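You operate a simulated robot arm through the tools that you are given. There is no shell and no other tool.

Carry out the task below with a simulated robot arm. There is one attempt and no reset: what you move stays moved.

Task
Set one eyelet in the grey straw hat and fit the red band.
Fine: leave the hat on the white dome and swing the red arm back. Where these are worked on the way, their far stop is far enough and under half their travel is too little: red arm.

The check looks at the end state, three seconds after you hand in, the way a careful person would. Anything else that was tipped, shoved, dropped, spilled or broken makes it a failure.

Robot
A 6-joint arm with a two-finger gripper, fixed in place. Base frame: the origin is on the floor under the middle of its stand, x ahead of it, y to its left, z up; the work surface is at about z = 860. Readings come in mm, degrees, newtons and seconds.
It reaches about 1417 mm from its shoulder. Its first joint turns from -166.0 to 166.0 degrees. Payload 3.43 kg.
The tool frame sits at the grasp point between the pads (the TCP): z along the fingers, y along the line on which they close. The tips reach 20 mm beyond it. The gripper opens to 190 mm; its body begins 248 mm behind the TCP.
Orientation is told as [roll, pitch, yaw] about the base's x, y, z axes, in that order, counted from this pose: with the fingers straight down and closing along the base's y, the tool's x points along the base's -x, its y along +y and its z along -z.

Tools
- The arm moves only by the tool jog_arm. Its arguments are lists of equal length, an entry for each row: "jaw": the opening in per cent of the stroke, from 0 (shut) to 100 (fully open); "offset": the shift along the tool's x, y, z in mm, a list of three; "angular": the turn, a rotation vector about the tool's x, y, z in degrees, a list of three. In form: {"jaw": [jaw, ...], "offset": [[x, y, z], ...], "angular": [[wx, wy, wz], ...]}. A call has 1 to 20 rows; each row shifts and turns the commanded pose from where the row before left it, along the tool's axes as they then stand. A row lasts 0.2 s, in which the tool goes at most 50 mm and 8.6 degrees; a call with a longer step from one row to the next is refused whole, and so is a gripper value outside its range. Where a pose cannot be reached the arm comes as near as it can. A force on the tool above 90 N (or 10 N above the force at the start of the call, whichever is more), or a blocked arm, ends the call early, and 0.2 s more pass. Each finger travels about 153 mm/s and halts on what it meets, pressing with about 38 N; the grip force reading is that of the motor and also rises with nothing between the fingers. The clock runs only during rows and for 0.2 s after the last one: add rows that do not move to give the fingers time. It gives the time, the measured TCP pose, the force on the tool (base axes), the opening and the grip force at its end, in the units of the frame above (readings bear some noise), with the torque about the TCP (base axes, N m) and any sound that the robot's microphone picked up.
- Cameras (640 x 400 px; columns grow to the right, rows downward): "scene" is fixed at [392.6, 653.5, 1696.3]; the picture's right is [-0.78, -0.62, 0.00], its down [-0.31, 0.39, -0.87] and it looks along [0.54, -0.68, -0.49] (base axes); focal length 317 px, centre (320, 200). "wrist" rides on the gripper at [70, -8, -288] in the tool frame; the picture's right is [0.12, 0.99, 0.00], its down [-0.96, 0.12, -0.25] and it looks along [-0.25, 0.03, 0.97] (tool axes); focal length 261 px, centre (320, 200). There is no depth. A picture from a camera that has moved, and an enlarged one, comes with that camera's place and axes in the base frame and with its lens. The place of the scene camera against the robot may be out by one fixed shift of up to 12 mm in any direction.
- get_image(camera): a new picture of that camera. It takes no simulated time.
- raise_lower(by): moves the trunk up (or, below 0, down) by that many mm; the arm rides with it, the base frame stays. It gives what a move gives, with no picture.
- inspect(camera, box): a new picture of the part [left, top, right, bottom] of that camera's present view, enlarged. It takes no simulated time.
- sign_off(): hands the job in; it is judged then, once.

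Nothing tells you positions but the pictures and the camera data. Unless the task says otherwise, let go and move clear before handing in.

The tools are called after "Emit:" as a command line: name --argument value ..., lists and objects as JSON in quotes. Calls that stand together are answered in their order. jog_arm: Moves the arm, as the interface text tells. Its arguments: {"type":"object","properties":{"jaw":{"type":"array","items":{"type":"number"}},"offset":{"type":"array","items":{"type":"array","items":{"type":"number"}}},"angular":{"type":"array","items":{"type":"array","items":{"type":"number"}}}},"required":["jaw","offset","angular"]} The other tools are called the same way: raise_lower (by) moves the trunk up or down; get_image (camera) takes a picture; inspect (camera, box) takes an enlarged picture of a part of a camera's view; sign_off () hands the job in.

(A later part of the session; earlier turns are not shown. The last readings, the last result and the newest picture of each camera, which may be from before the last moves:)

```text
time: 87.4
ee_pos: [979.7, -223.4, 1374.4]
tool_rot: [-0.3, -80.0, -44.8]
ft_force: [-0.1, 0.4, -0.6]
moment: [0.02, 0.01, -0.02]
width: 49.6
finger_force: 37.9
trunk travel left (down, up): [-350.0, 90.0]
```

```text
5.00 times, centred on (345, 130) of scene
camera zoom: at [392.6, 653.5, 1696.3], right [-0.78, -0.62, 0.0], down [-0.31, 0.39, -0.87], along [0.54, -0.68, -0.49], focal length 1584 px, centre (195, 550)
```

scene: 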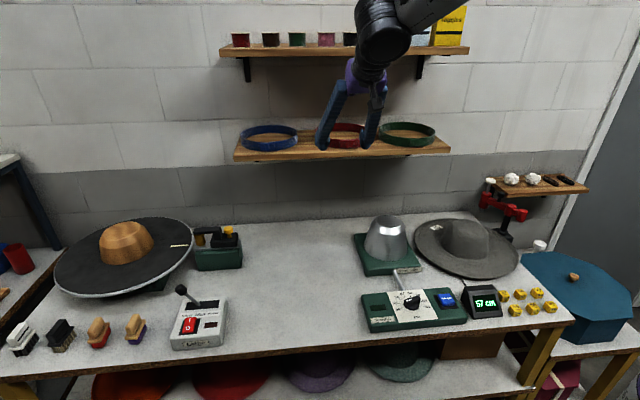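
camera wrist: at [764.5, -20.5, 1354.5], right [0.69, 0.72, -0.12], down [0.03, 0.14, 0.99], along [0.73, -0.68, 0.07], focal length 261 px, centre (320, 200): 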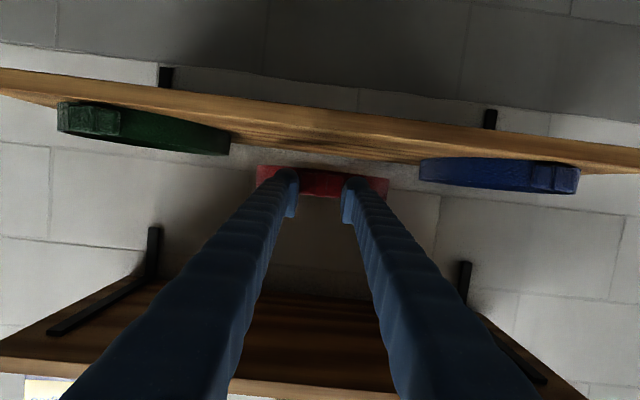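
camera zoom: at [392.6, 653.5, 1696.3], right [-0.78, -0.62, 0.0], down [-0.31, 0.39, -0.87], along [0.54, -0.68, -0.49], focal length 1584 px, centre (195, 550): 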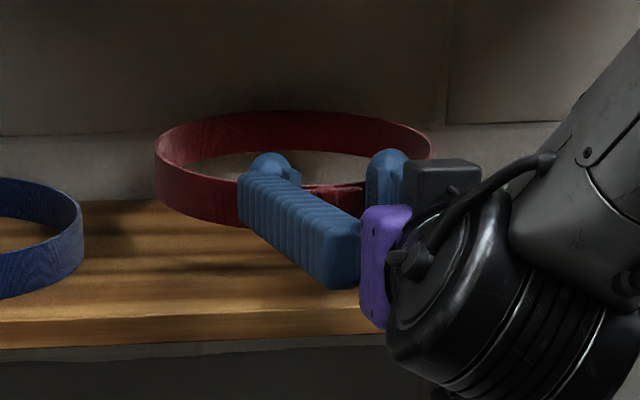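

The band is held steady. I'll retract straight into the room, clear of the shelf.

Emit:
jog_arm --jaw '[18, 18, 18, 18, 18, 18, 18, 18, 18, 18]' --offset '[[3, 0, -17], [6.1, 0, -34.5], [6.1, 0, -34.5], [6.1, 0, -34.5], [6.1, 0, -34.5], [6.1, 0, -34.5], [6.1, 0, -34.5], [6.1, 0, -34.5], [3, 0, -17.3], [0, 0, 0]]' --angular '[[0, 0, 0], [0, 0, 0], [0, 0, 0], [0, 0, 0], [0, 0, 0], [0, 0, 0], [0, 0, 0], [0, 0, 0], [0, 0, 0], [0, 0, 0]]'

Emit:
get_image --camera "wrist"

Emit:
get_image --camera "scene"

```text
time: 89.6
ee_pos: [783.0, -26.6, 1373.9]
tool_rot: [-0.2, -80.0, -44.9]
ft_force: [0.0, 0.0, -1.0]
moment: [0.05, 0.04, 0.02]
width: 49.9
finger_force: 37.6
trunk travel left (down, up): [-350.0, 90.0]
```

```text
taken
camera wrist: at [565.8, 177.1, 1355.1], right [0.69, 0.72, -0.12], down [0.03, 0.14, 0.99], along [0.73, -0.68, 0.07], focal length 261 px, centre (320, 200)
```

wrist: 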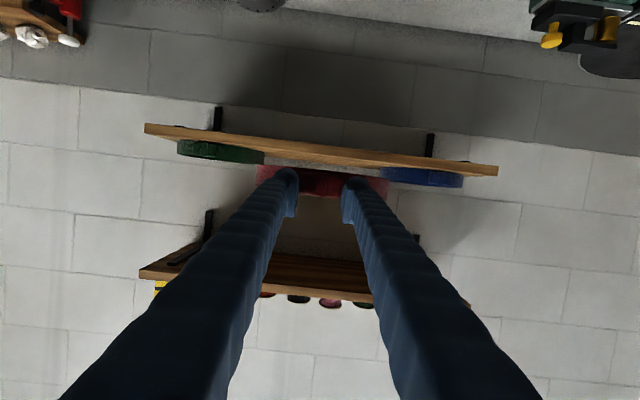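

```text
taken
```

scene: 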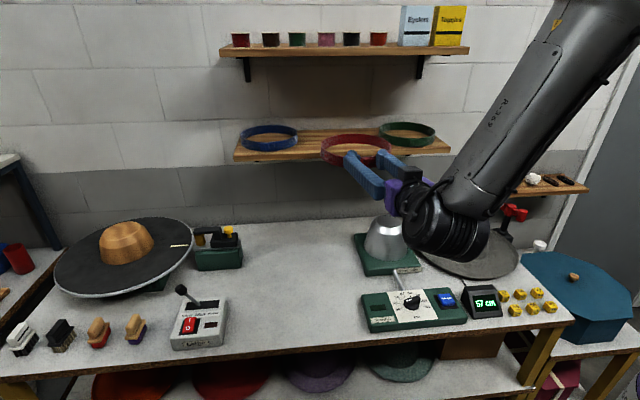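

The band is clear of the shelf. I'll descend to z≈1150, below shelf level, in open space.

Emit:
jog_arm --jaw '[18, 18, 18, 18, 18, 18, 18, 18]' --offset '[[20, 0, 3.5], [36, 0, 6.4], [36, 0, 6.4], [36, 0, 6.4], [36, 0, 6.4], [36, 0, 6.4], [20, 0, 3.5], [0, 0, 0]]' --angular '[[0, 0, 0], [0, 0, 0], [0, 0, 0], [0, 0, 0], [0, 0, 0], [0, 0, 0], [0, 0, 0], [0, 0, 0]]'

Emit:
get_image --camera "scene"

```text
time: 91.4
ee_pos: [821.2, -3.4, 1182.5]
tool_rot: [-3.5, -79.7, -42.2]
ft_force: [0.2, 0.5, -0.1]
moment: [0.0, 0.02, -0.01]
width: 49.6
finger_force: 37.6
out of reach, approached as far as the arm can: row 5, 6, 7
trunk travel left (down, up): [-350.0, 90.0]
```

```text
taken
```

scene: 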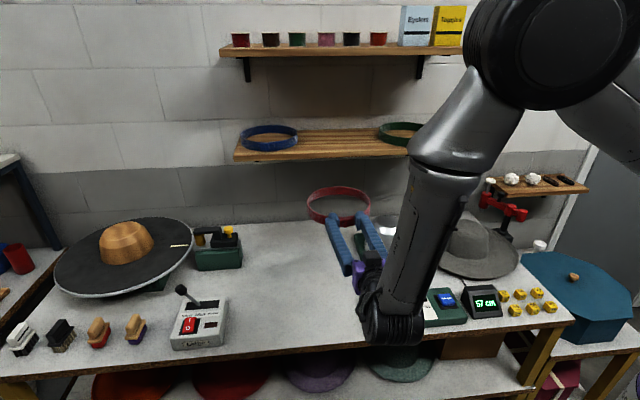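

A wrist limit appears when reaching low with this near-level tool. I'll go back up and lower the trunk instead, which keeps the arm in a comfortable posture.

Emit:
jog_arm --jaw '[18, 18, 18, 18, 18, 18]' --offset '[[-20, 0, -12], [-30, 0, -14], [-30, 0, -14], [-30, 0, -14], [-15, 0, -6], [0, 0, 0]]' --angular '[[0, 0, 0], [0, 0, 0], [0, 0, 0], [0, 0, 0], [0, 0, 0], [0, 0, 0]]'

Emit:
get_image --camera "scene"

```text
time: 92.8
ee_pos: [793.6, 24.6, 1314.6]
tool_rot: [-0.3, -80.0, -44.8]
ft_force: [-1.0, 0.0, 0.0]
moment: [0.05, 0.05, 0.0]
width: 49.7
finger_force: 37.7
trunk travel left (down, up): [-350.0, 90.0]
```

```text
taken
```

scene: 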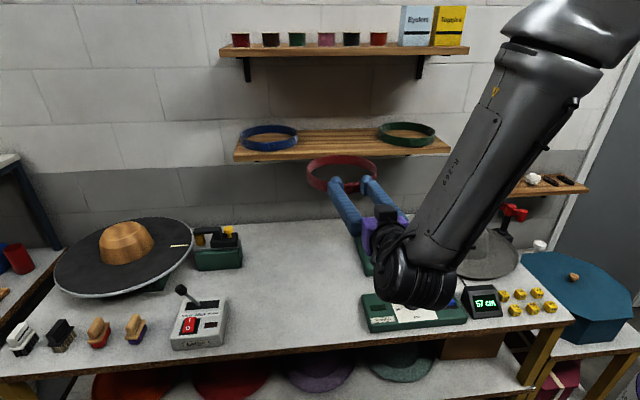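

Emit:
raise_lower --by -200

Emit:
get_image --camera "scene"

Emit:
get_image --camera "wrist"

```text
time: 95.0
ee_pos: [792.9, 23.7, 1114.5]
tool_rot: [-0.1, -80.0, -44.9]
ft_force: [-0.3, 0.0, -0.5]
moment: [0.02, 0.03, 0.03]
width: 49.9
finger_force: 38.0
trunk travel left (down, up): [-150.0, 290.0]
```

```text
taken
```

scene: 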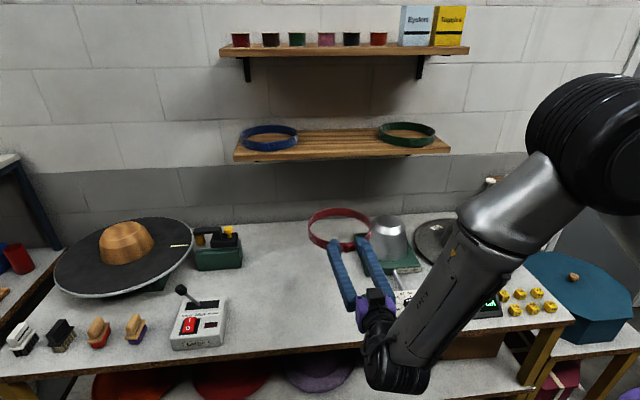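

```text
taken
camera wrist: at [578.4, 227.5, 1095.5], right [0.69, 0.72, -0.12], down [0.03, 0.14, 0.99], along [0.73, -0.68, 0.07], focal length 261 px, centre (320, 200)
```

wrist: 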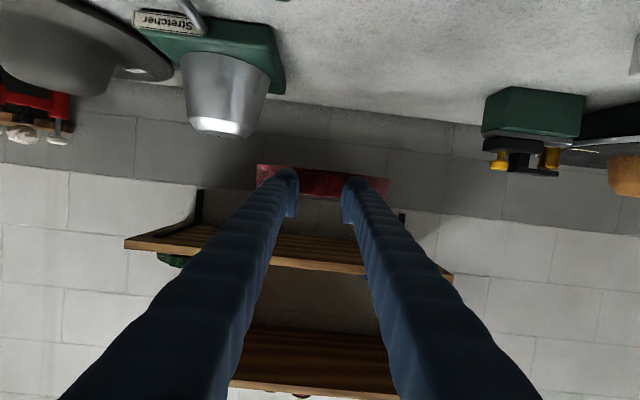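

Lowered smoothly and the band is still held. Next I'll move alongside at this height, over the table and below the shelf.

Emit:
jog_arm --jaw '[18, 18, 18, 18, 18, 18, 18, 18, 18, 18, 18]' --offset '[[-3.57, -36.56, 20.27], [-3.57, -36.56, 20.27], [-3.57, -36.56, 20.27], [-3.57, -36.56, 20.27], [-3.57, -36.56, 20.27], [-3.57, -36.56, 20.27], [-3.57, -36.56, 20.27], [-3.57, -36.56, 20.27], [-3.57, -36.56, 20.27], [-3.57, -36.56, 20.27], [0, 0, 0]]' --angular '[[0, 0, 0], [0, 0, 0], [0, 0, 0], [0, 0, 0], [0, 0, 0], [0, 0, 0], [0, 0, 0], [0, 0, 0], [0, 0, 0], [0, 0, 0], [0, 0, 0]]'

Emit:
get_image --camera "scene"

```text
time: 97.4
ee_pos: [724.2, -367.9, 1180.6]
tool_rot: [-2.6, -79.6, -42.7]
ft_force: [-0.3, -1.1, 0.1]
moment: [0.04, 0.0, 0.09]
width: 49.5
finger_force: 38.5
out of reach, approached as far as the arm can: row 4, 5, 6, 7, 8, 9, 10
trunk travel left (down, up): [-150.0, 290.0]
```

```text
taken
```

scene: 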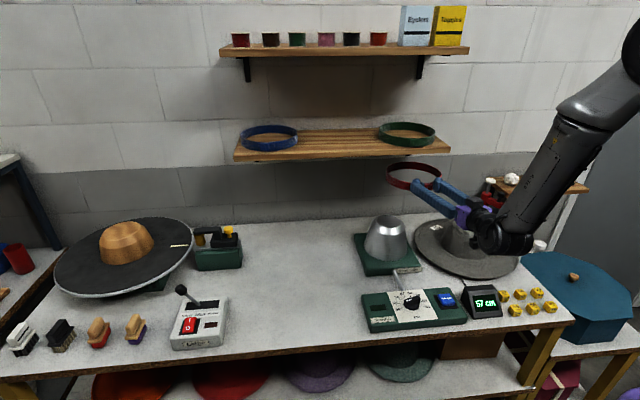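

The arm again hit the wrist limit and drifted up, but the band is still held and is under the shelf line. I'll lower the trunk fully so there's more relative height to work with.

Emit:
raise_lower --by -100

Emit:
get_image --camera "scene"

Emit:
get_image --camera "wrist"

```text
time: 98.7
ee_pos: [726.1, -367.8, 1082.3]
tool_rot: [-2.8, -79.6, -42.5]
ft_force: [-0.5, 0.2, 0.5]
moment: [0.0, 0.0, 0.03]
width: 49.5
finger_force: 37.7
trunk travel left (down, up): [-50.0, 390.0]
```

```text
taken
```

scene: 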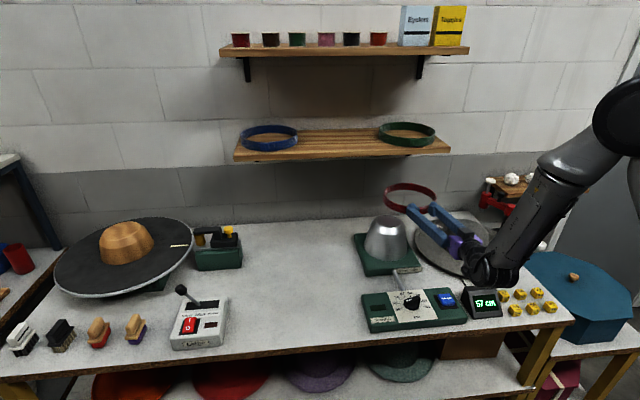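

```text
taken
camera wrist: at [510.4, -163.3, 1064.7], right [0.69, 0.71, -0.13], down [0.04, 0.14, 0.99], along [0.72, -0.69, 0.07], focal length 261 px, centre (320, 200)
```

wrist: 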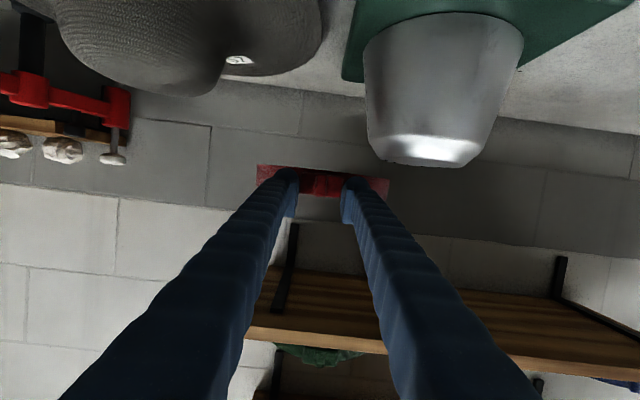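

Emit:
jog_arm --jaw '[18, 18, 18, 18, 18, 18, 18, 18, 18, 18, 18, 18, 18, 18]' --offset '[[-33, 0, -5.8], [-33, 0, -5.8], [-33, 0, -5.8], [0, 0, 0], [0, 0, 0], [0, 0, 0], [0, 0, 0], [0, 0, 0], [0, 0, 0], [0, 0, 0], [0, 0, 0], [0, 0, 0], [0, 0, 0], [0, 0, 0]]' --angular '[[0, 0, 0], [0, 0, 0], [0, 0, 0], [-5.909, 0, -1.042], [-5.909, 0, -1.042], [-5.909, 0, -1.042], [-5.909, 0, -1.042], [-5.909, 0, -1.042], [-5.909, 0, -1.042], [-5.909, 0, -1.042], [-5.909, 0, -1.042], [-5.909, 0, -1.042], [-5.909, 0, -1.042], [0, 0, 0]]'

Emit:
get_image --camera "scene"

Emit:
get_image --camera "wrist"

```text
time: 101.7
ee_pos: [729.3, -363.4, 1181.2]
tool_rot: [-1.9, -79.5, -32.0]
ft_force: [-0.3, -0.6, -0.8]
moment: [0.01, 0.02, -0.01]
width: 49.8
finger_force: 38.5
out of reach, approached as far as the arm can: row 5, 6, 7, 8, 9, 10, 11, 12, 13
trunk travel left (down, up): [-50.0, 390.0]
```

```text
taken
```

scene: 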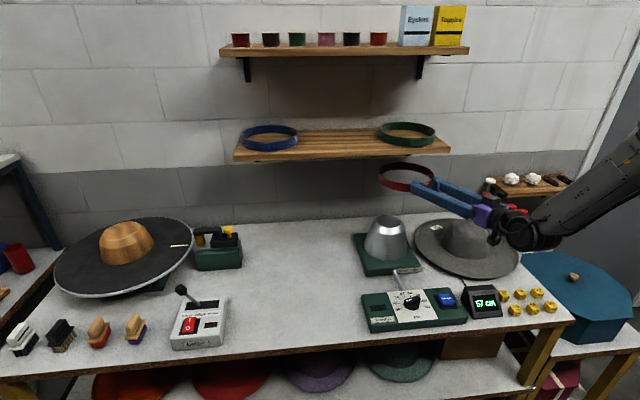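

```text
taken
camera wrist: at [476.8, -205.6, 1165.5], right [0.53, 0.84, -0.12], down [0.01, 0.14, 0.99], along [0.84, -0.53, 0.07], focal length 261 px, centre (320, 200)
```

wrist: 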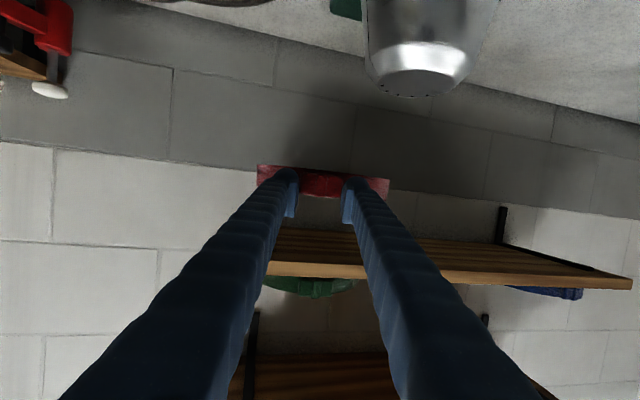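

The arm can't swing round in this posture. A better plan is to set the band down on the empty table area where the hat was, then regrip its bow with the gripper vertical. I'll retrace the path first.

Emit:
jog_arm --jaw '[18, 18, 18, 18, 18, 18, 18, 18, 18, 18, 18, 18, 18]' --offset '[[0, 0, 0], [0, 0, 0], [3.57, 36.56, -20.27], [3.57, 36.56, -20.27], [3.57, 36.56, -20.27], [3.57, 36.56, -20.27], [3.57, 36.56, -20.27], [3.57, 36.56, -20.27], [3.57, 36.56, -20.27], [3.57, 36.56, -20.27], [3.57, 36.56, -20.27], [3.57, 36.56, -20.27], [0, 0, 0]]' --angular '[[5.4, 0, 0.95], [5.4, 0, 0.95], [0, 0, 0], [0, 0, 0], [0, 0, 0], [0, 0, 0], [0, 0, 0], [0, 0, 0], [0, 0, 0], [0, 0, 0], [0, 0, 0], [0, 0, 0], [0, 0, 0]]'

Emit:
get_image --camera "scene"

```text
time: 104.5
ee_pos: [838.7, 42.6, 1180.7]
tool_rot: [-2.7, -79.6, -42.3]
ft_force: [-0.6, 0.7, -0.5]
moment: [-0.06, 0.0, -0.12]
width: 49.2
finger_force: 37.5
trunk travel left (down, up): [-50.0, 390.0]
```

```text
taken
```

scene: 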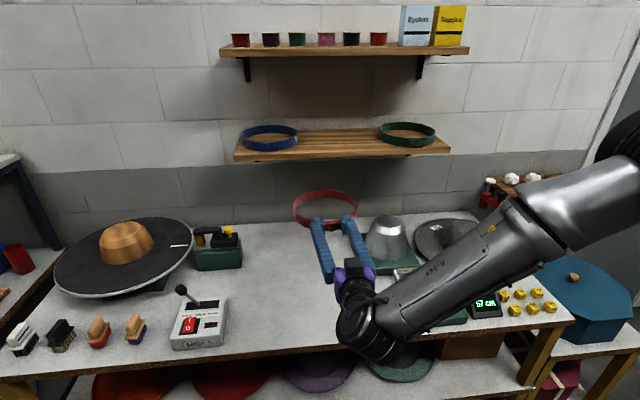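

Retraced fine. I'll lower the trunk the last 50 mm and move over the empty spot on the table.

Emit:
raise_lower --by -50

Emit:
jog_arm --jaw '[18, 18, 18, 18, 18, 18, 18]' --offset '[[-3.3, 24, 18.7], [-3.3, 24, 18.7], [30, 0, 5.3], [35.4, 0, 6.2], [35.4, 0, 6.2], [35.4, 0, 6.2], [0, 0, 0]]' --angular '[[0, 0, 0], [0, 0, 0], [0, 0, 0], [0, 0, 0], [0, 0, 0], [0, 0, 0], [0, 0, 0]]'

Emit:
get_image --camera "scene"

Emit:
get_image --camera "wrist"

```text
time: 105.4
ee_pos: [839.6, 42.3, 1131.9]
tool_rot: [-2.2, -79.6, -42.6]
ft_force: [0.2, -0.3, 0.2]
moment: [0.06, 0.03, 0.01]
width: 49.0
finger_force: 38.6
trunk travel left (down, up): [0.0, 440.0]
```

```text
time: 107.0
ee_pos: [899.0, 49.4, 992.2]
tool_rot: [-2.6, -79.6, -42.3]
ft_force: [-0.2, -0.6, 0.1]
moment: [0.01, -0.05, -0.05]
width: 48.9
finger_force: 37.7
trunk travel left (down, up): [0.0, 440.0]
```

```text
taken
```

scene: 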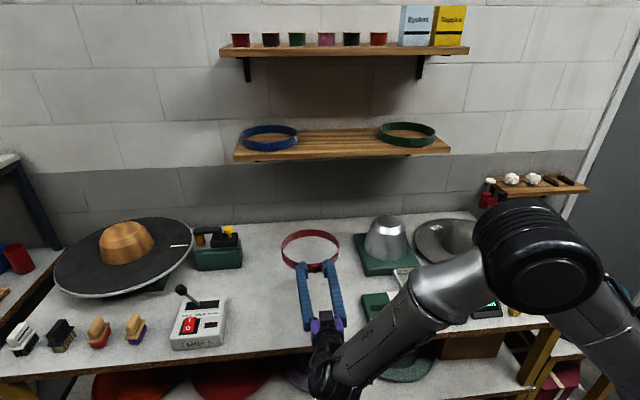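

```text
taken
camera wrist: at [682.6, 252.1, 974.9], right [0.68, 0.72, -0.13], down [0.04, 0.14, 0.99], along [0.73, -0.68, 0.07], focal length 261 px, centre (320, 200)
```

wrist: 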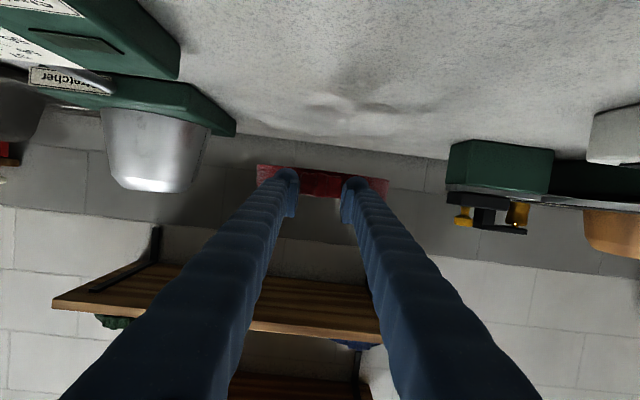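

Emit:
jog_arm --jaw '[18, 18, 18, 18]' --offset '[[33, 0, 5.8], [25, 0, 4.4], [10, 0, 1.8], [0, 0, 0]]' --angular '[[0, 0, 0], [0, 0, 0], [0, 0, 0], [0, 0, 0]]'

Emit:
inspect --camera "scene" --box '[250, 210, 370, 310]'

Emit:
inspect --camera "wrist" --box '[200, 100, 440, 250]'

```text
time: 108.0
ee_pos: [898.2, 48.0, 923.0]
tool_rot: [-2.3, -79.5, -42.5]
ft_force: [-0.5, 0.2, -1.5]
moment: [0.03, 0.05, -0.01]
width: 49.2
finger_force: 38.2
trunk travel left (down, up): [0.0, 440.0]
```

```text
4.00 times, centred on (310, 260) of scene
camera zoom: at [392.6, 653.5, 1696.3], right [-0.78, -0.62, 0.0], down [-0.31, 0.39, -0.87], along [0.54, -0.68, -0.49], focal length 1268 px, centre (360, -40)
```

zoom: 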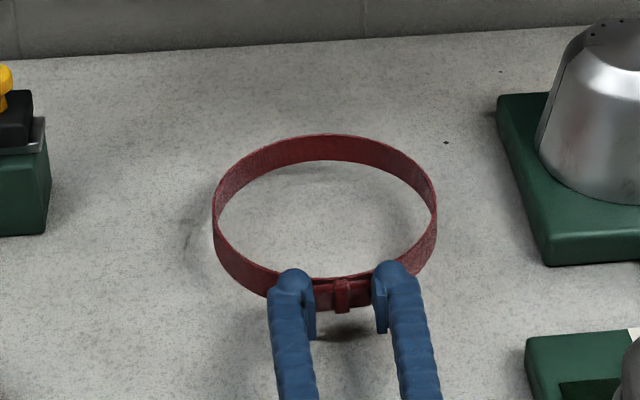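

```text
2.67 times, centred on (320, 175) of wrist
camera zoom: at [681.1, 251.6, 906.3], right [0.68, 0.72, -0.12], down [0.04, 0.14, 0.99], along [0.73, -0.68, 0.07], focal length 695 px, centre (320, 267)
```

zoom: 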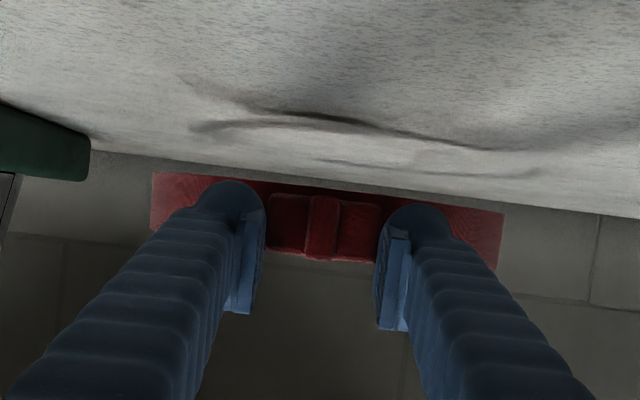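

The band is level, roughly 30 mm above the table. I'll lower it gently.

Emit:
jog_arm --jaw '[18, 18, 18, 18]' --offset '[[10, 0, 1.8], [8, 0, 1.4], [5, 0, 0.9], [0, 0, 0]]' --angular '[[0, 0, 0], [0, 0, 0], [0, 0, 0], [0, 0, 0]]'

Emit:
inspect --camera "scene" --box '[250, 210, 370, 310]'

```text
time: 109.0
ee_pos: [896.1, 49.4, 900.3]
tool_rot: [-2.5, -79.6, -42.4]
ft_force: [-0.3, 0.5, -0.4]
moment: [0.03, 0.03, 0.01]
width: 49.3
finger_force: 38.0
trunk travel left (down, up): [0.0, 440.0]
```

```text
4.00 times, centred on (310, 260) of scene
camera zoom: at [392.6, 653.5, 1696.3], right [-0.78, -0.62, 0.0], down [-0.31, 0.39, -0.87], along [0.54, -0.68, -0.49], focal length 1268 px, centre (360, -40)
```

zoom: 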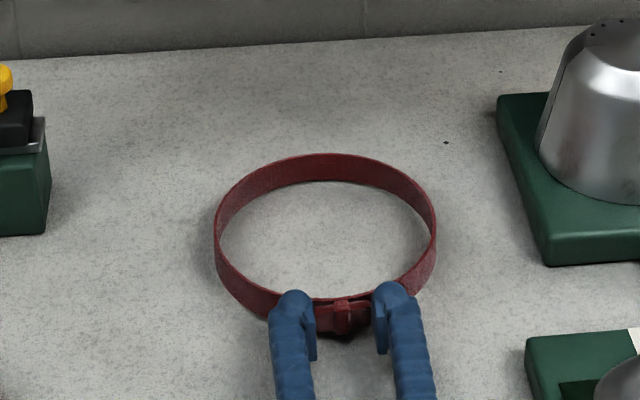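

Emit:
jog_arm --jaw '[18, 18, 18, 18]' --offset '[[3, 0, 0.5], [3, 0, 0.5], [0, 0, 0], [0, 0, 0]]' --angular '[[0, 0, 0], [0, 0, 0], [0, 0, 0], [0, 0, 0]]'

Emit:
inspect --camera "scene" --box '[250, 210, 370, 310]'

Emit:
inspect --camera "wrist" --box '[200, 100, 440, 250]'

```text
time: 110.0
ee_pos: [896.9, 49.0, 894.1]
tool_rot: [-2.5, -79.6, -42.4]
ft_force: [-1.1, -0.1, 2.4]
moment: [-0.26, -0.44, 0.01]
width: 49.2
finger_force: 38.6
trunk travel left (down, up): [0.0, 440.0]
```

```text
4.00 times, centred on (310, 260) of scene
camera zoom: at [392.6, 653.5, 1696.3], right [-0.78, -0.62, 0.0], down [-0.31, 0.39, -0.87], along [0.54, -0.68, -0.49], focal length 1268 px, centre (360, -40)
```

zoom: 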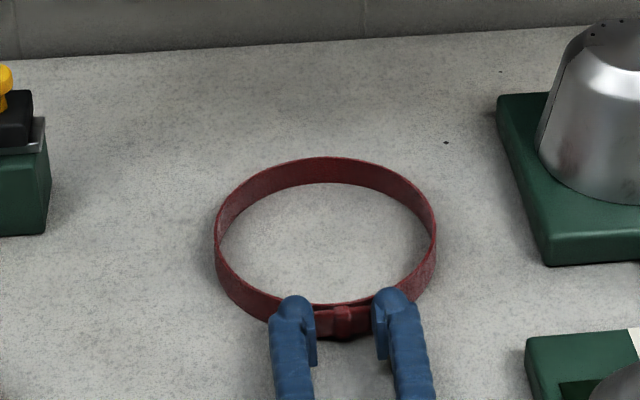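

```text
2.67 times, centred on (320, 175) of wrist
camera zoom: at [680.7, 251.7, 876.5], right [0.68, 0.72, -0.12], down [0.04, 0.14, 0.99], along [0.73, -0.68, 0.07], focal length 695 px, centre (320, 267)
```

zoom: 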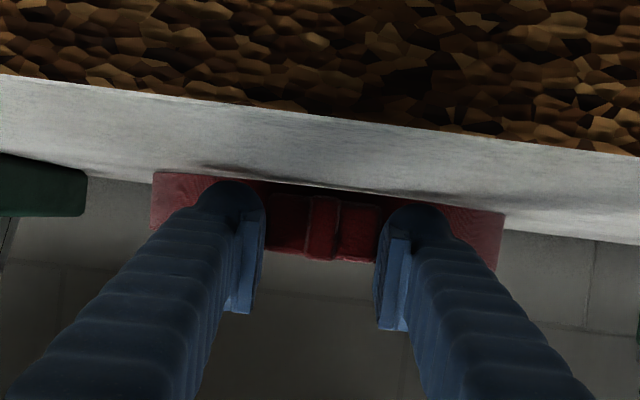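

The band's far edge is touching the table and the near side is about 3 mm up. I'll open gently to set it down and back away.

Emit:
jog_arm --jaw '[18, 24, 28, 34, 42, 50, 50]' --offset '[[1.5, 0, 0.2], [0, 0, 0], [0, 0, 0], [0, 0, 0], [0, 0, 0], [0, 0, 0], [0, 0, 0]]' --angular '[[0, 0, 0], [0, 0, 0], [0, 0, 0], [0, 0, 0], [0, 0, 0], [0, 0, 0], [0, 0, 0]]'

Emit:
inspect --camera "scene" --box '[250, 210, 370, 310]'

```text
time: 111.6
ee_pos: [896.5, 49.1, 892.5]
tool_rot: [-2.5, -79.5, -42.4]
ft_force: [0.6, 0.1, -0.4]
moment: [-0.02, 0.02, 0.0]
width: 95.2
finger_force: 0.1
trunk travel left (down, up): [0.0, 440.0]
```

```text
4.00 times, centred on (310, 260) of scene
camera zoom: at [392.6, 653.5, 1696.3], right [-0.78, -0.62, 0.0], down [-0.31, 0.39, -0.87], along [0.54, -0.68, -0.49], focal length 1268 px, centre (360, -40)
```

zoom: 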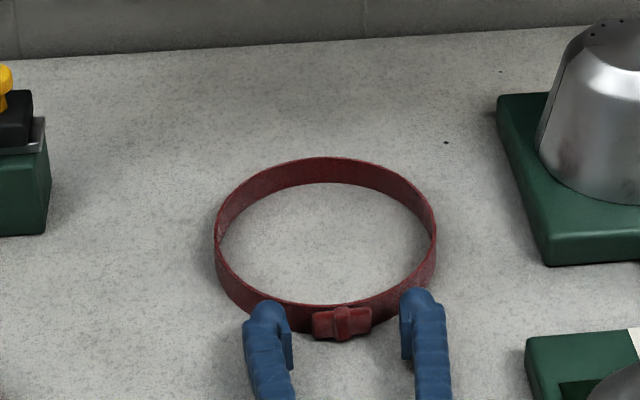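

The band is resting on the table. I'll back away, raise the trunk, and turn the gripper vertical.

Emit:
jog_arm --jaw '[50, 50, 50, 50, 50]' --offset '[[0, 0, -20], [0, 0, -30], [0, 0, -35], [0, 0, -35], [0, 0, 0]]' --angular '[[0, 0, 0], [0, 0, 0], [0, 0, 0], [0, 0, 0], [0, 0, 0]]'

Emit:
raise_lower --by 200

Emit:
get_image --camera "scene"

```text
time: 112.8
ee_pos: [813.7, 131.3, 912.9]
tool_rot: [-2.5, -79.7, -42.5]
ft_force: [0.3, 0.3, 0.9]
moment: [0.01, 0.01, -0.01]
width: 94.9
finger_force: 0.0
trunk travel left (down, up): [0.0, 440.0]
```

```text
time: 115.0
ee_pos: [814.8, 133.3, 1113.3]
tool_rot: [-2.5, -79.6, -42.3]
ft_force: [-0.2, -0.7, -0.5]
moment: [0.02, -0.04, -0.01]
width: 94.9
finger_force: 0.1
trunk travel left (down, up): [-200.0, 240.0]
```

```text
taken
```

scene: 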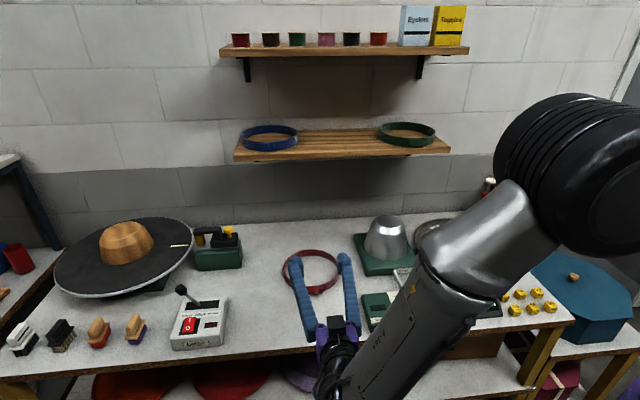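

Emit:
jog_arm --jaw '[50, 50, 50, 50, 50, 50, 50, 50, 50, 50, 50]' --offset '[[0, 0, 0], [0, 0, 0], [0, 0, 0], [0, 0, 0], [0, 0, 0], [0, 0, 0], [0, 0, 0], [0, 0, 0], [0, 0, 0], [0, 0, 0], [0, 0, 0]]' --angular '[[0, 8, 0], [0, 8, 0], [0, 8, 0], [0, 8, 0], [0, 8, 0], [0, 8, 0], [0, 8, 0], [0, 8, 0], [0, 8, 0], [0, 7.6, 0], [0, 0, 0]]'

Emit:
get_image --camera "wrist"

Emit:
get_image --camera "scene"

```text
time: 117.4
ee_pos: [813.8, 131.7, 1114.9]
tool_rot: [-0.4, 0.1, -44.8]
ft_force: [-0.5, -0.2, 0.0]
moment: [0.14, -0.03, 0.0]
width: 95.1
finger_force: 0.0
trunk travel left (down, up): [-200.0, 240.0]
```

```text
taken
camera wrist: at [758.8, 176.8, 1401.9], right [0.61, 0.79, -0.01], down [0.77, -0.59, 0.25], along [0.19, -0.16, -0.97], focal length 261 px, centre (320, 200)
```

wrist: 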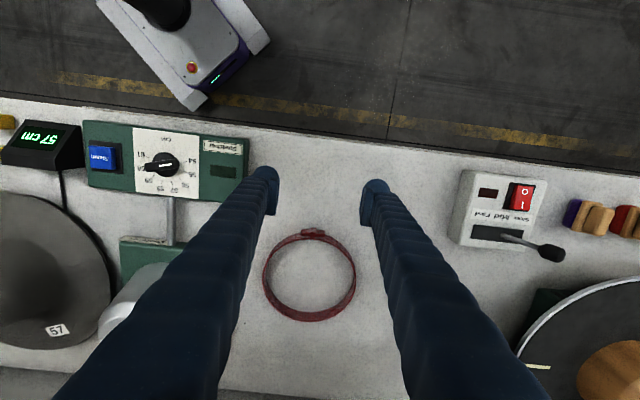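

```text
taken
```

scene: 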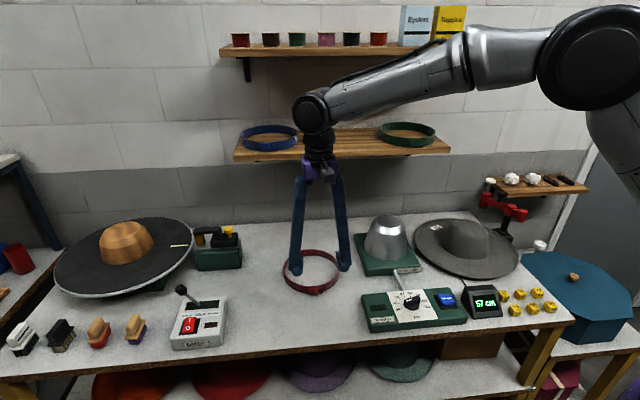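

The gripper is vertical again and sees the band from above. I'll measure the bow.

Emit:
inspect --camera "wrist" --box '[250, 215, 370, 335]'

Emit:
inspect --camera "wrist" --box '[290, 215, 340, 255]'

```text
3.33 times, centred on (310, 275) of wrist
camera zoom: at [758.8, 176.8, 1401.9], right [0.61, 0.79, -0.01], down [0.77, -0.59, 0.25], along [0.19, -0.16, -0.97], focal length 869 px, centre (353, -50)
```

zoom: 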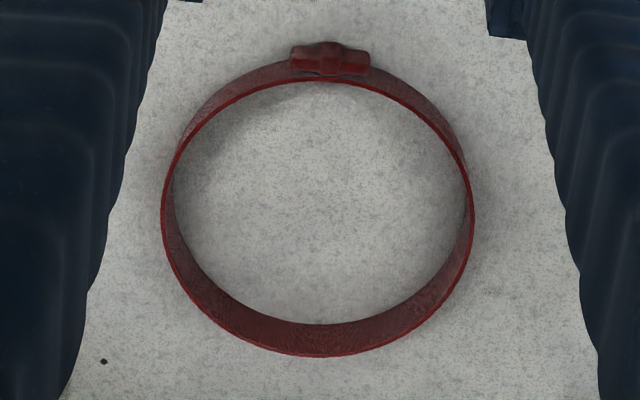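

```text
10.00 times, centred on (315, 235) of wrist
camera zoom: at [758.8, 176.8, 1401.9], right [0.61, 0.79, -0.01], down [0.77, -0.59, 0.25], along [0.19, -0.16, -0.97], focal length 2606 px, centre (370, -150)
```

zoom: 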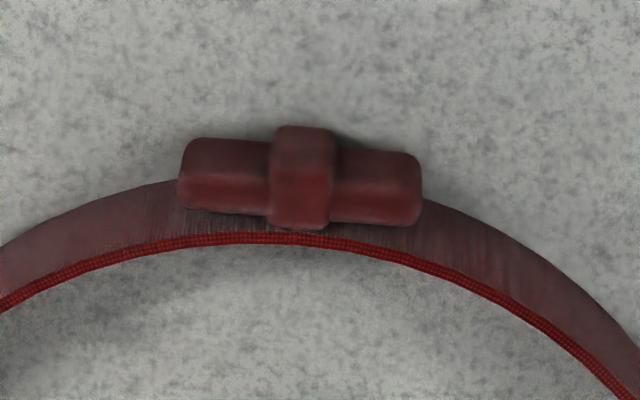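

The bow is at about (911,35) on the table, facing roughly yaw -41.5°. I'll move over it with the gripper vertical and look again from closer.

Emit:
jog_arm --jaw '[50, 50, 50, 50, 50, 50, 50]' --offset '[[-40, -0.5, 0], [-40, -0.5, 0], [-40, -0.5, 10], [0, 0, 35], [0, 0, 35], [0, 0, 35], [0, 0, 0]]' --angular '[[0, 0, 0], [0, 0, 0], [0, 0, 0], [-0.4, 0, -3.3], [0, 0, 0], [0, 0, 0], [0, 0, 0]]'

Emit:
get_image --camera "wrist"

Emit:
inspect --camera "wrist" --box '[270, 150, 370, 230]'

```text
time: 119.0
ee_pos: [897.7, 45.6, 997.7]
tool_rot: [0.0, 0.0, -41.5]
ft_force: [0.3, -0.3, 0.3]
moment: [0.02, 0.02, 0.01]
width: 94.7
finger_force: 0.1
trunk travel left (down, up): [-200.0, 240.0]
```

```text
taken
camera wrist: at [838.9, 86.2, 1285.2], right [0.57, 0.82, 0.0], down [0.8, -0.55, 0.25], along [0.2, -0.14, -0.97], focal length 261 px, centre (320, 200)
```

wrist: 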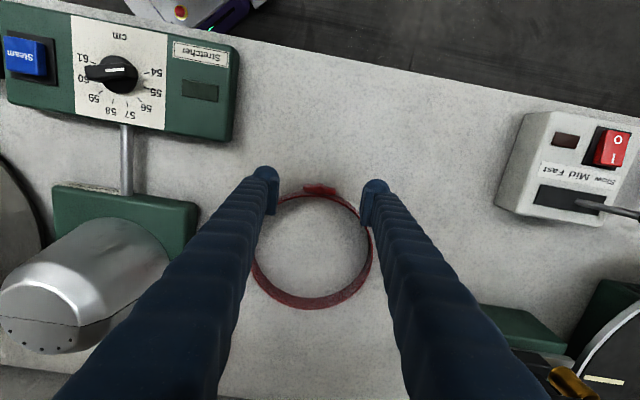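

```text
5.00 times, centred on (320, 190) of wrist
camera zoom: at [838.9, 86.2, 1285.2], right [0.57, 0.82, 0.0], down [0.8, -0.55, 0.25], along [0.2, -0.14, -0.97], focal length 1303 px, centre (320, 250)
```

zoom: 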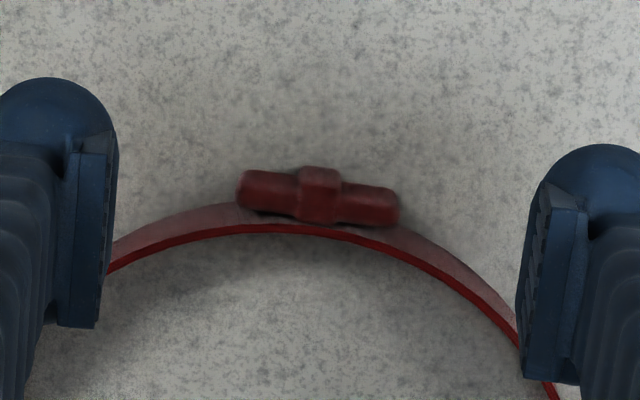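

The bow is aligned with the closing axis to within about a degree. I'll descend beside it to z≈885.

Emit:
jog_arm --jaw '[50, 50, 50, 50, 50]' --offset '[[1, 1.7, 35], [0, 0, 35], [0, 0, 30], [0, 0, 11.5], [0, 0, 0]]' --angular '[[0, 0, 0], [0, 0, 0], [0, 0, 0], [0, 0, 0], [0, 0, 0]]'

Emit:
inspect --camera "wrist" --box '[260, 140, 380, 240]'

Emit:
inspect --camera "scene" --box '[250, 210, 370, 310]'

```text
time: 120.2
ee_pos: [898.7, 48.4, 885.7]
tool_rot: [0.1, 0.0, -41.5]
ft_force: [-0.1, -0.1, 0.4]
moment: [0.02, 0.02, 0.0]
width: 95.0
finger_force: 0.0
trunk travel left (down, up): [-200.0, 240.0]
```

```text
4.00 times, centred on (320, 190) of wrist
camera zoom: at [840.0, 89.0, 1173.7], right [0.57, 0.82, 0.0], down [0.8, -0.55, 0.25], along [0.2, -0.14, -0.97], focal length 1043 px, centre (320, 240)
```

zoom: 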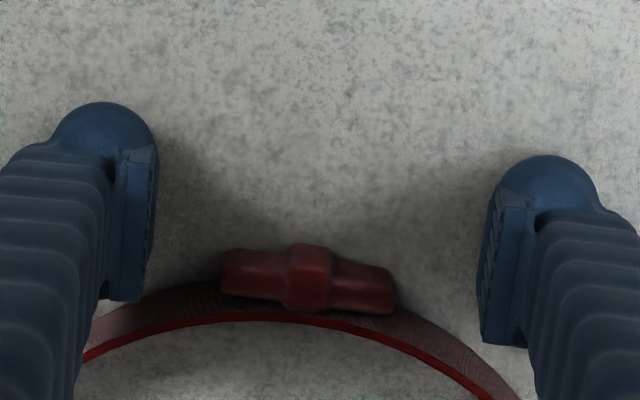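

```text
4.00 times, centred on (310, 260) of scene
camera zoom: at [392.6, 653.5, 1696.3], right [-0.78, -0.62, 0.0], down [-0.31, 0.39, -0.87], along [0.54, -0.68, -0.49], focal length 1268 px, centre (360, -40)
```

zoom: 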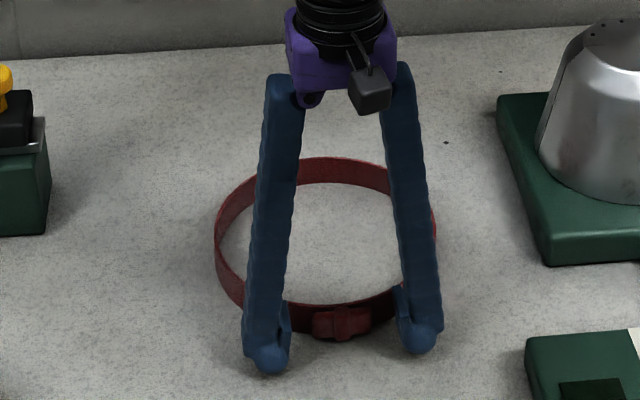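

The bow sits squarely within the pads' span. I'll close on it.

Emit:
jog_arm --jaw '[45, 38, 32, 26, 20, 15, 15]' --offset '[[0, 0, 0], [0, 0, 0], [0, 0, 0], [0, 0, 0], [0, 0, 0], [0, 0, 0], [0, 0, 0]]' --angular '[[0, 0, 0], [0, 0, 0], [0, 0, 0], [0, 0, 0], [0, 0, 0], [0, 0, 0], [0, 0, 0]]'

Emit:
inspect --camera "wrist" --box '[260, 140, 380, 240]'

Emit:
inspect --camera "scene" --box '[250, 210, 370, 310]'

```text
time: 121.8
ee_pos: [897.5, 48.6, 886.2]
tool_rot: [0.0, -0.1, -41.5]
ft_force: [0.0, 0.2, 0.9]
moment: [0.0, -0.04, 0.03]
width: 49.3
finger_force: 37.7
trunk travel left (down, up): [-200.0, 240.0]
```

```text
4.00 times, centred on (320, 190) of wrist
camera zoom: at [840.1, 89.1, 1173.8], right [0.57, 0.82, 0.0], down [0.8, -0.55, 0.25], along [0.2, -0.14, -0.97], focal length 1043 px, centre (320, 240)
```

zoom: 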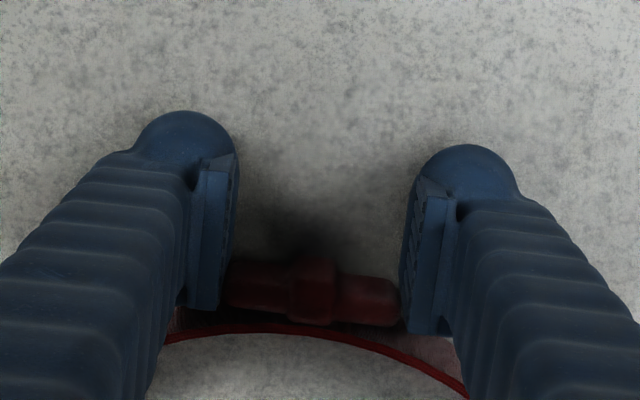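

```text
4.00 times, centred on (310, 260) of scene
camera zoom: at [392.6, 653.5, 1696.3], right [-0.78, -0.62, 0.0], down [-0.31, 0.39, -0.87], along [0.54, -0.68, -0.49], focal length 1268 px, centre (360, -40)
```

zoom: 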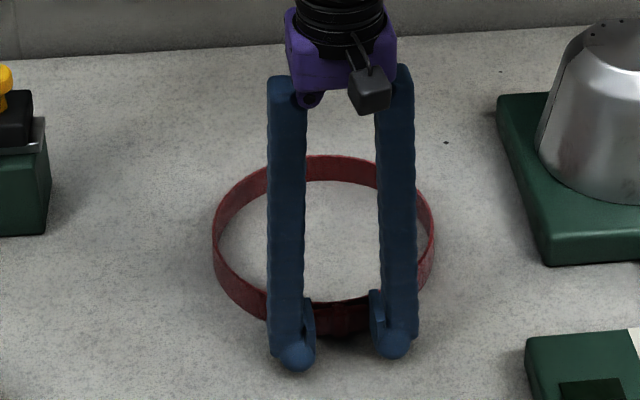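

Gripped at 49.3 mm. I'll lift 30 mm and check it stays level.

Emit:
jog_arm --jaw '[15, 15, 15, 15, 15]' --offset '[[0, 0, -5], [0, 0, -8], [0, 0, -10], [0, 0, -10], [0, 0, 0]]' --angular '[[0, 0, 0], [0, 0, 0], [0, 0, 0], [0, 0, 0], [0, 0, 0]]'

Emit:
inspect --camera "wrist" --box '[220, 140, 420, 340]'

Emit:
inspect --camera "scene" --box '[250, 200, 370, 300]'

```text
time: 123.0
ee_pos: [899.6, 48.2, 919.2]
tool_rot: [0.0, 0.0, -41.5]
ft_force: [-0.3, 0.1, -0.6]
moment: [0.04, 0.03, 0.02]
width: 48.9
finger_force: 38.2
trunk travel left (down, up): [-200.0, 240.0]
```

```text
2.00 times, centred on (320, 240) of wrist
camera zoom: at [839.8, 88.7, 1207.5], right [0.57, 0.82, 0.0], down [0.8, -0.55, 0.25], along [0.2, -0.14, -0.97], focal length 521 px, centre (320, 120)
```

zoom: 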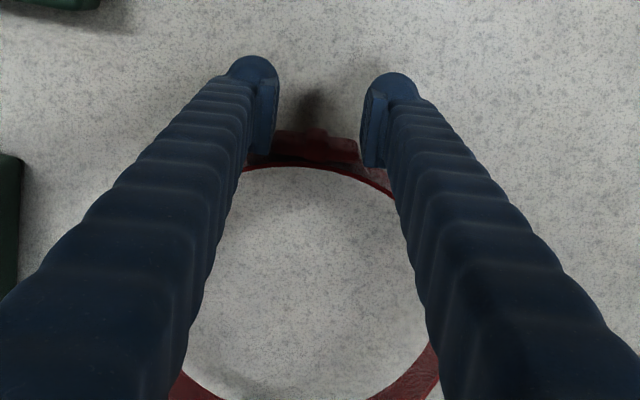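

```text
4.00 times, centred on (310, 250) of scene
camera zoom: at [392.6, 653.5, 1696.3], right [-0.78, -0.62, 0.0], down [-0.31, 0.39, -0.87], along [0.54, -0.68, -0.49], focal length 1268 px, centre (360, 0)
```

zoom: 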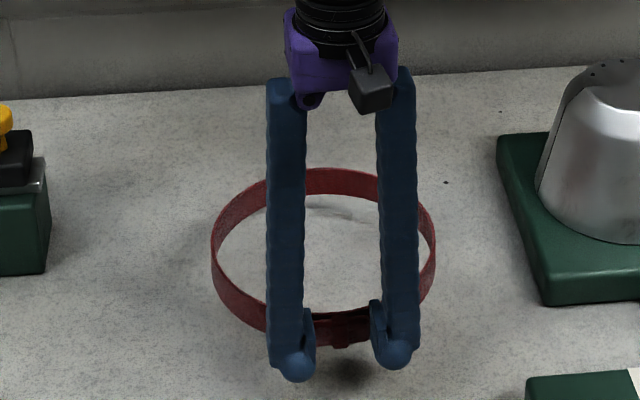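

The band hangs level. I'll lift it to z≈1080 and carry it over to the hat.

Emit:
jog_arm --jaw '[15, 15, 15, 15, 15, 15]' --offset '[[0, 0, -25], [0, 0, -38], [0, 0, -38], [0, 0, -38], [0, 0, -22], [0, 0, 0]]' --angular '[[0, 0, 0], [0, 0, 0], [0, 0, 0], [0, 0, 0], [0, 0, 0], [0, 0, 0]]'

Emit:
jog_arm --jaw '[15, 15, 15, 15, 15, 15, 15, 15, 15, 15, 15, 15, 15, 15, 15, 15, 15, 15, 15]' --offset '[[-1, -20, 0], [-2.2, -38, 0], [-2.2, -38, 0], [-2.2, -38, 0], [-2.2, -38, 0], [-2.2, -38, 0], [-2.2, -38, 0], [-2.2, -38, 0], [-2.2, -38, 0], [-2.2, -38, 0], [-2.2, -38, 0], [-2.2, -38, 0], [-2.2, -38, 0], [-2.2, -38, 0], [-2.2, -38, 0], [-2.2, -38, 0], [-2.2, -38, 0], [-1, -20, 0], [0, 0, 0]]' --angular '[[0, 0, 0], [0, 0, 0], [0, 0, 0], [0, 0, 0], [0, 0, 0], [0, 0, 0], [0, 0, 0], [0, 0, 0], [0, 0, 0], [0, 0, 0], [0, 0, 0], [0, 0, 0], [0, 0, 0], [0, 0, 0], [0, 0, 0], [0, 0, 0], [0, 0, 0], [0, 0, 0], [0, 0, 0]]'

Emit:
get_image --camera "wrist"

Emit:
get_image --camera "scene"

```text
time: 124.4
ee_pos: [897.4, 47.9, 1081.6]
tool_rot: [0.0, 0.2, -41.6]
ft_force: [0.7, 0.2, -0.6]
moment: [0.05, 0.02, 0.0]
width: 49.0
finger_force: 38.4
trunk travel left (down, up): [-200.0, 240.0]
```

```text
time: 128.4
ee_pos: [496.2, -461.9, 1079.5]
tool_rot: [0.1, 0.1, -41.6]
ft_force: [-0.3, 0.4, -0.2]
moment: [0.02, 0.02, -0.01]
width: 49.1
finger_force: 37.7
trunk travel left (down, up): [-200.0, 240.0]
```

```text
taken
camera wrist: at [438.0, -421.1, 1367.9], right [0.57, 0.82, 0.0], down [0.8, -0.55, 0.25], along [0.2, -0.14, -0.97], focal length 261 px, centre (320, 200)
```

wrist: 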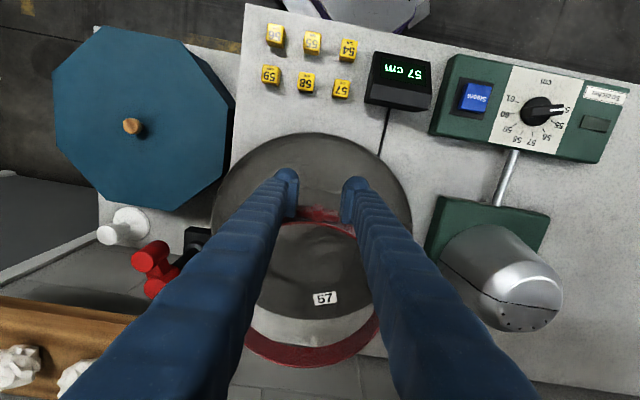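

```text
taken
```

scene: 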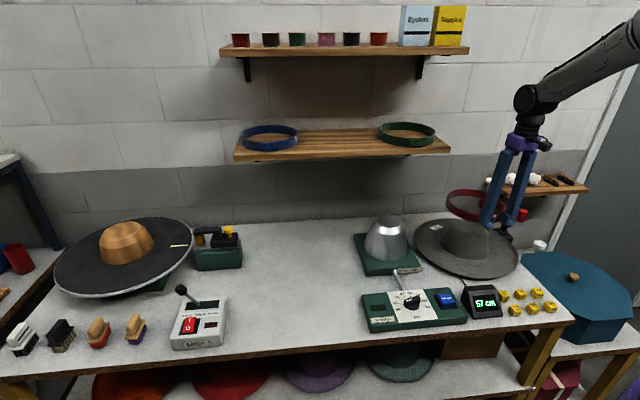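

The band is above the hat. I'll measure the ring's position relative to the crown.

Emit:
inspect --camera "wrist" --box '[210, 150, 430, 390]'

Emit:
inspect --camera "scene" --box '[410, 160, 530, 290]'

```text
1.67 times, centred on (320, 270) of wrist
camera zoom: at [438.0, -421.1, 1367.9], right [0.57, 0.82, 0.0], down [0.8, -0.55, 0.25], along [0.2, -0.14, -0.97], focal length 434 px, centre (320, 83)
```

zoom: 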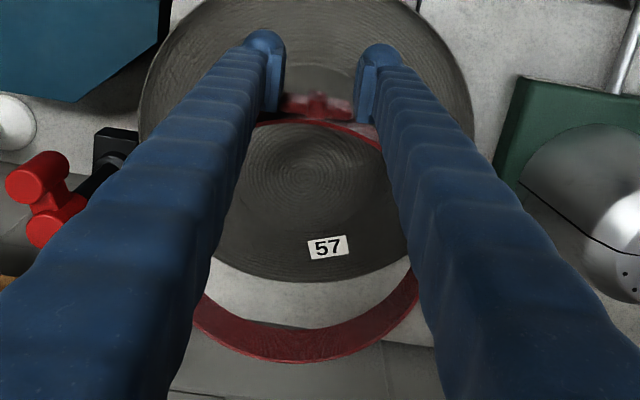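

```text
3.08 times, centred on (470, 225) of scene
camera zoom: at [392.6, 653.5, 1696.3], right [-0.78, -0.62, 0.0], down [-0.31, 0.39, -0.87], along [0.54, -0.68, -0.49], focal length 975 px, centre (-142, 123)
```

zoom: 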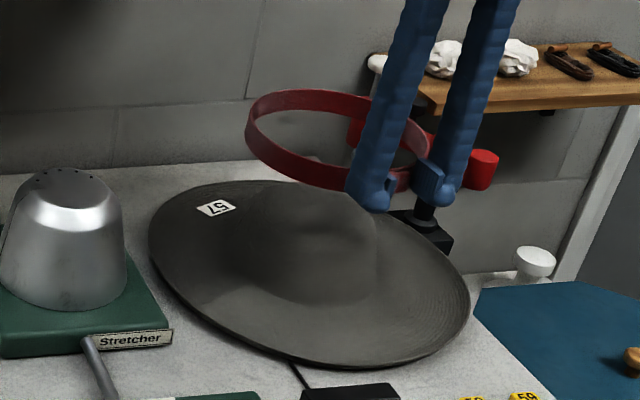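

Emit:
inspect --camera "wrist" --box '[270, 190, 360, 270]'

Emit:
inspect --camera "wrist" --box '[230, 300, 400, 390]'

```text
5.00 times, centred on (315, 230) of wrist
camera zoom: at [438.0, -421.1, 1367.9], right [0.57, 0.82, 0.0], down [0.8, -0.55, 0.25], along [0.2, -0.14, -0.97], focal length 1303 px, centre (345, 50)
```

zoom: 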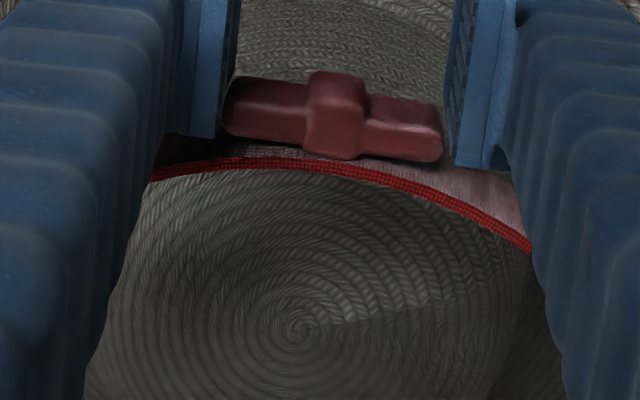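

```text
3.76 times, centred on (315, 345) of wrist
camera zoom: at [438.0, -421.1, 1367.9], right [0.57, 0.82, 0.0], down [0.8, -0.55, 0.25], along [0.2, -0.14, -0.97], focal length 981 px, centre (339, -346)
```

zoom: 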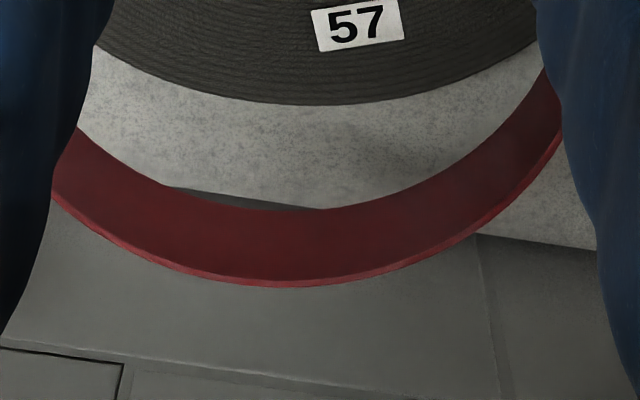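

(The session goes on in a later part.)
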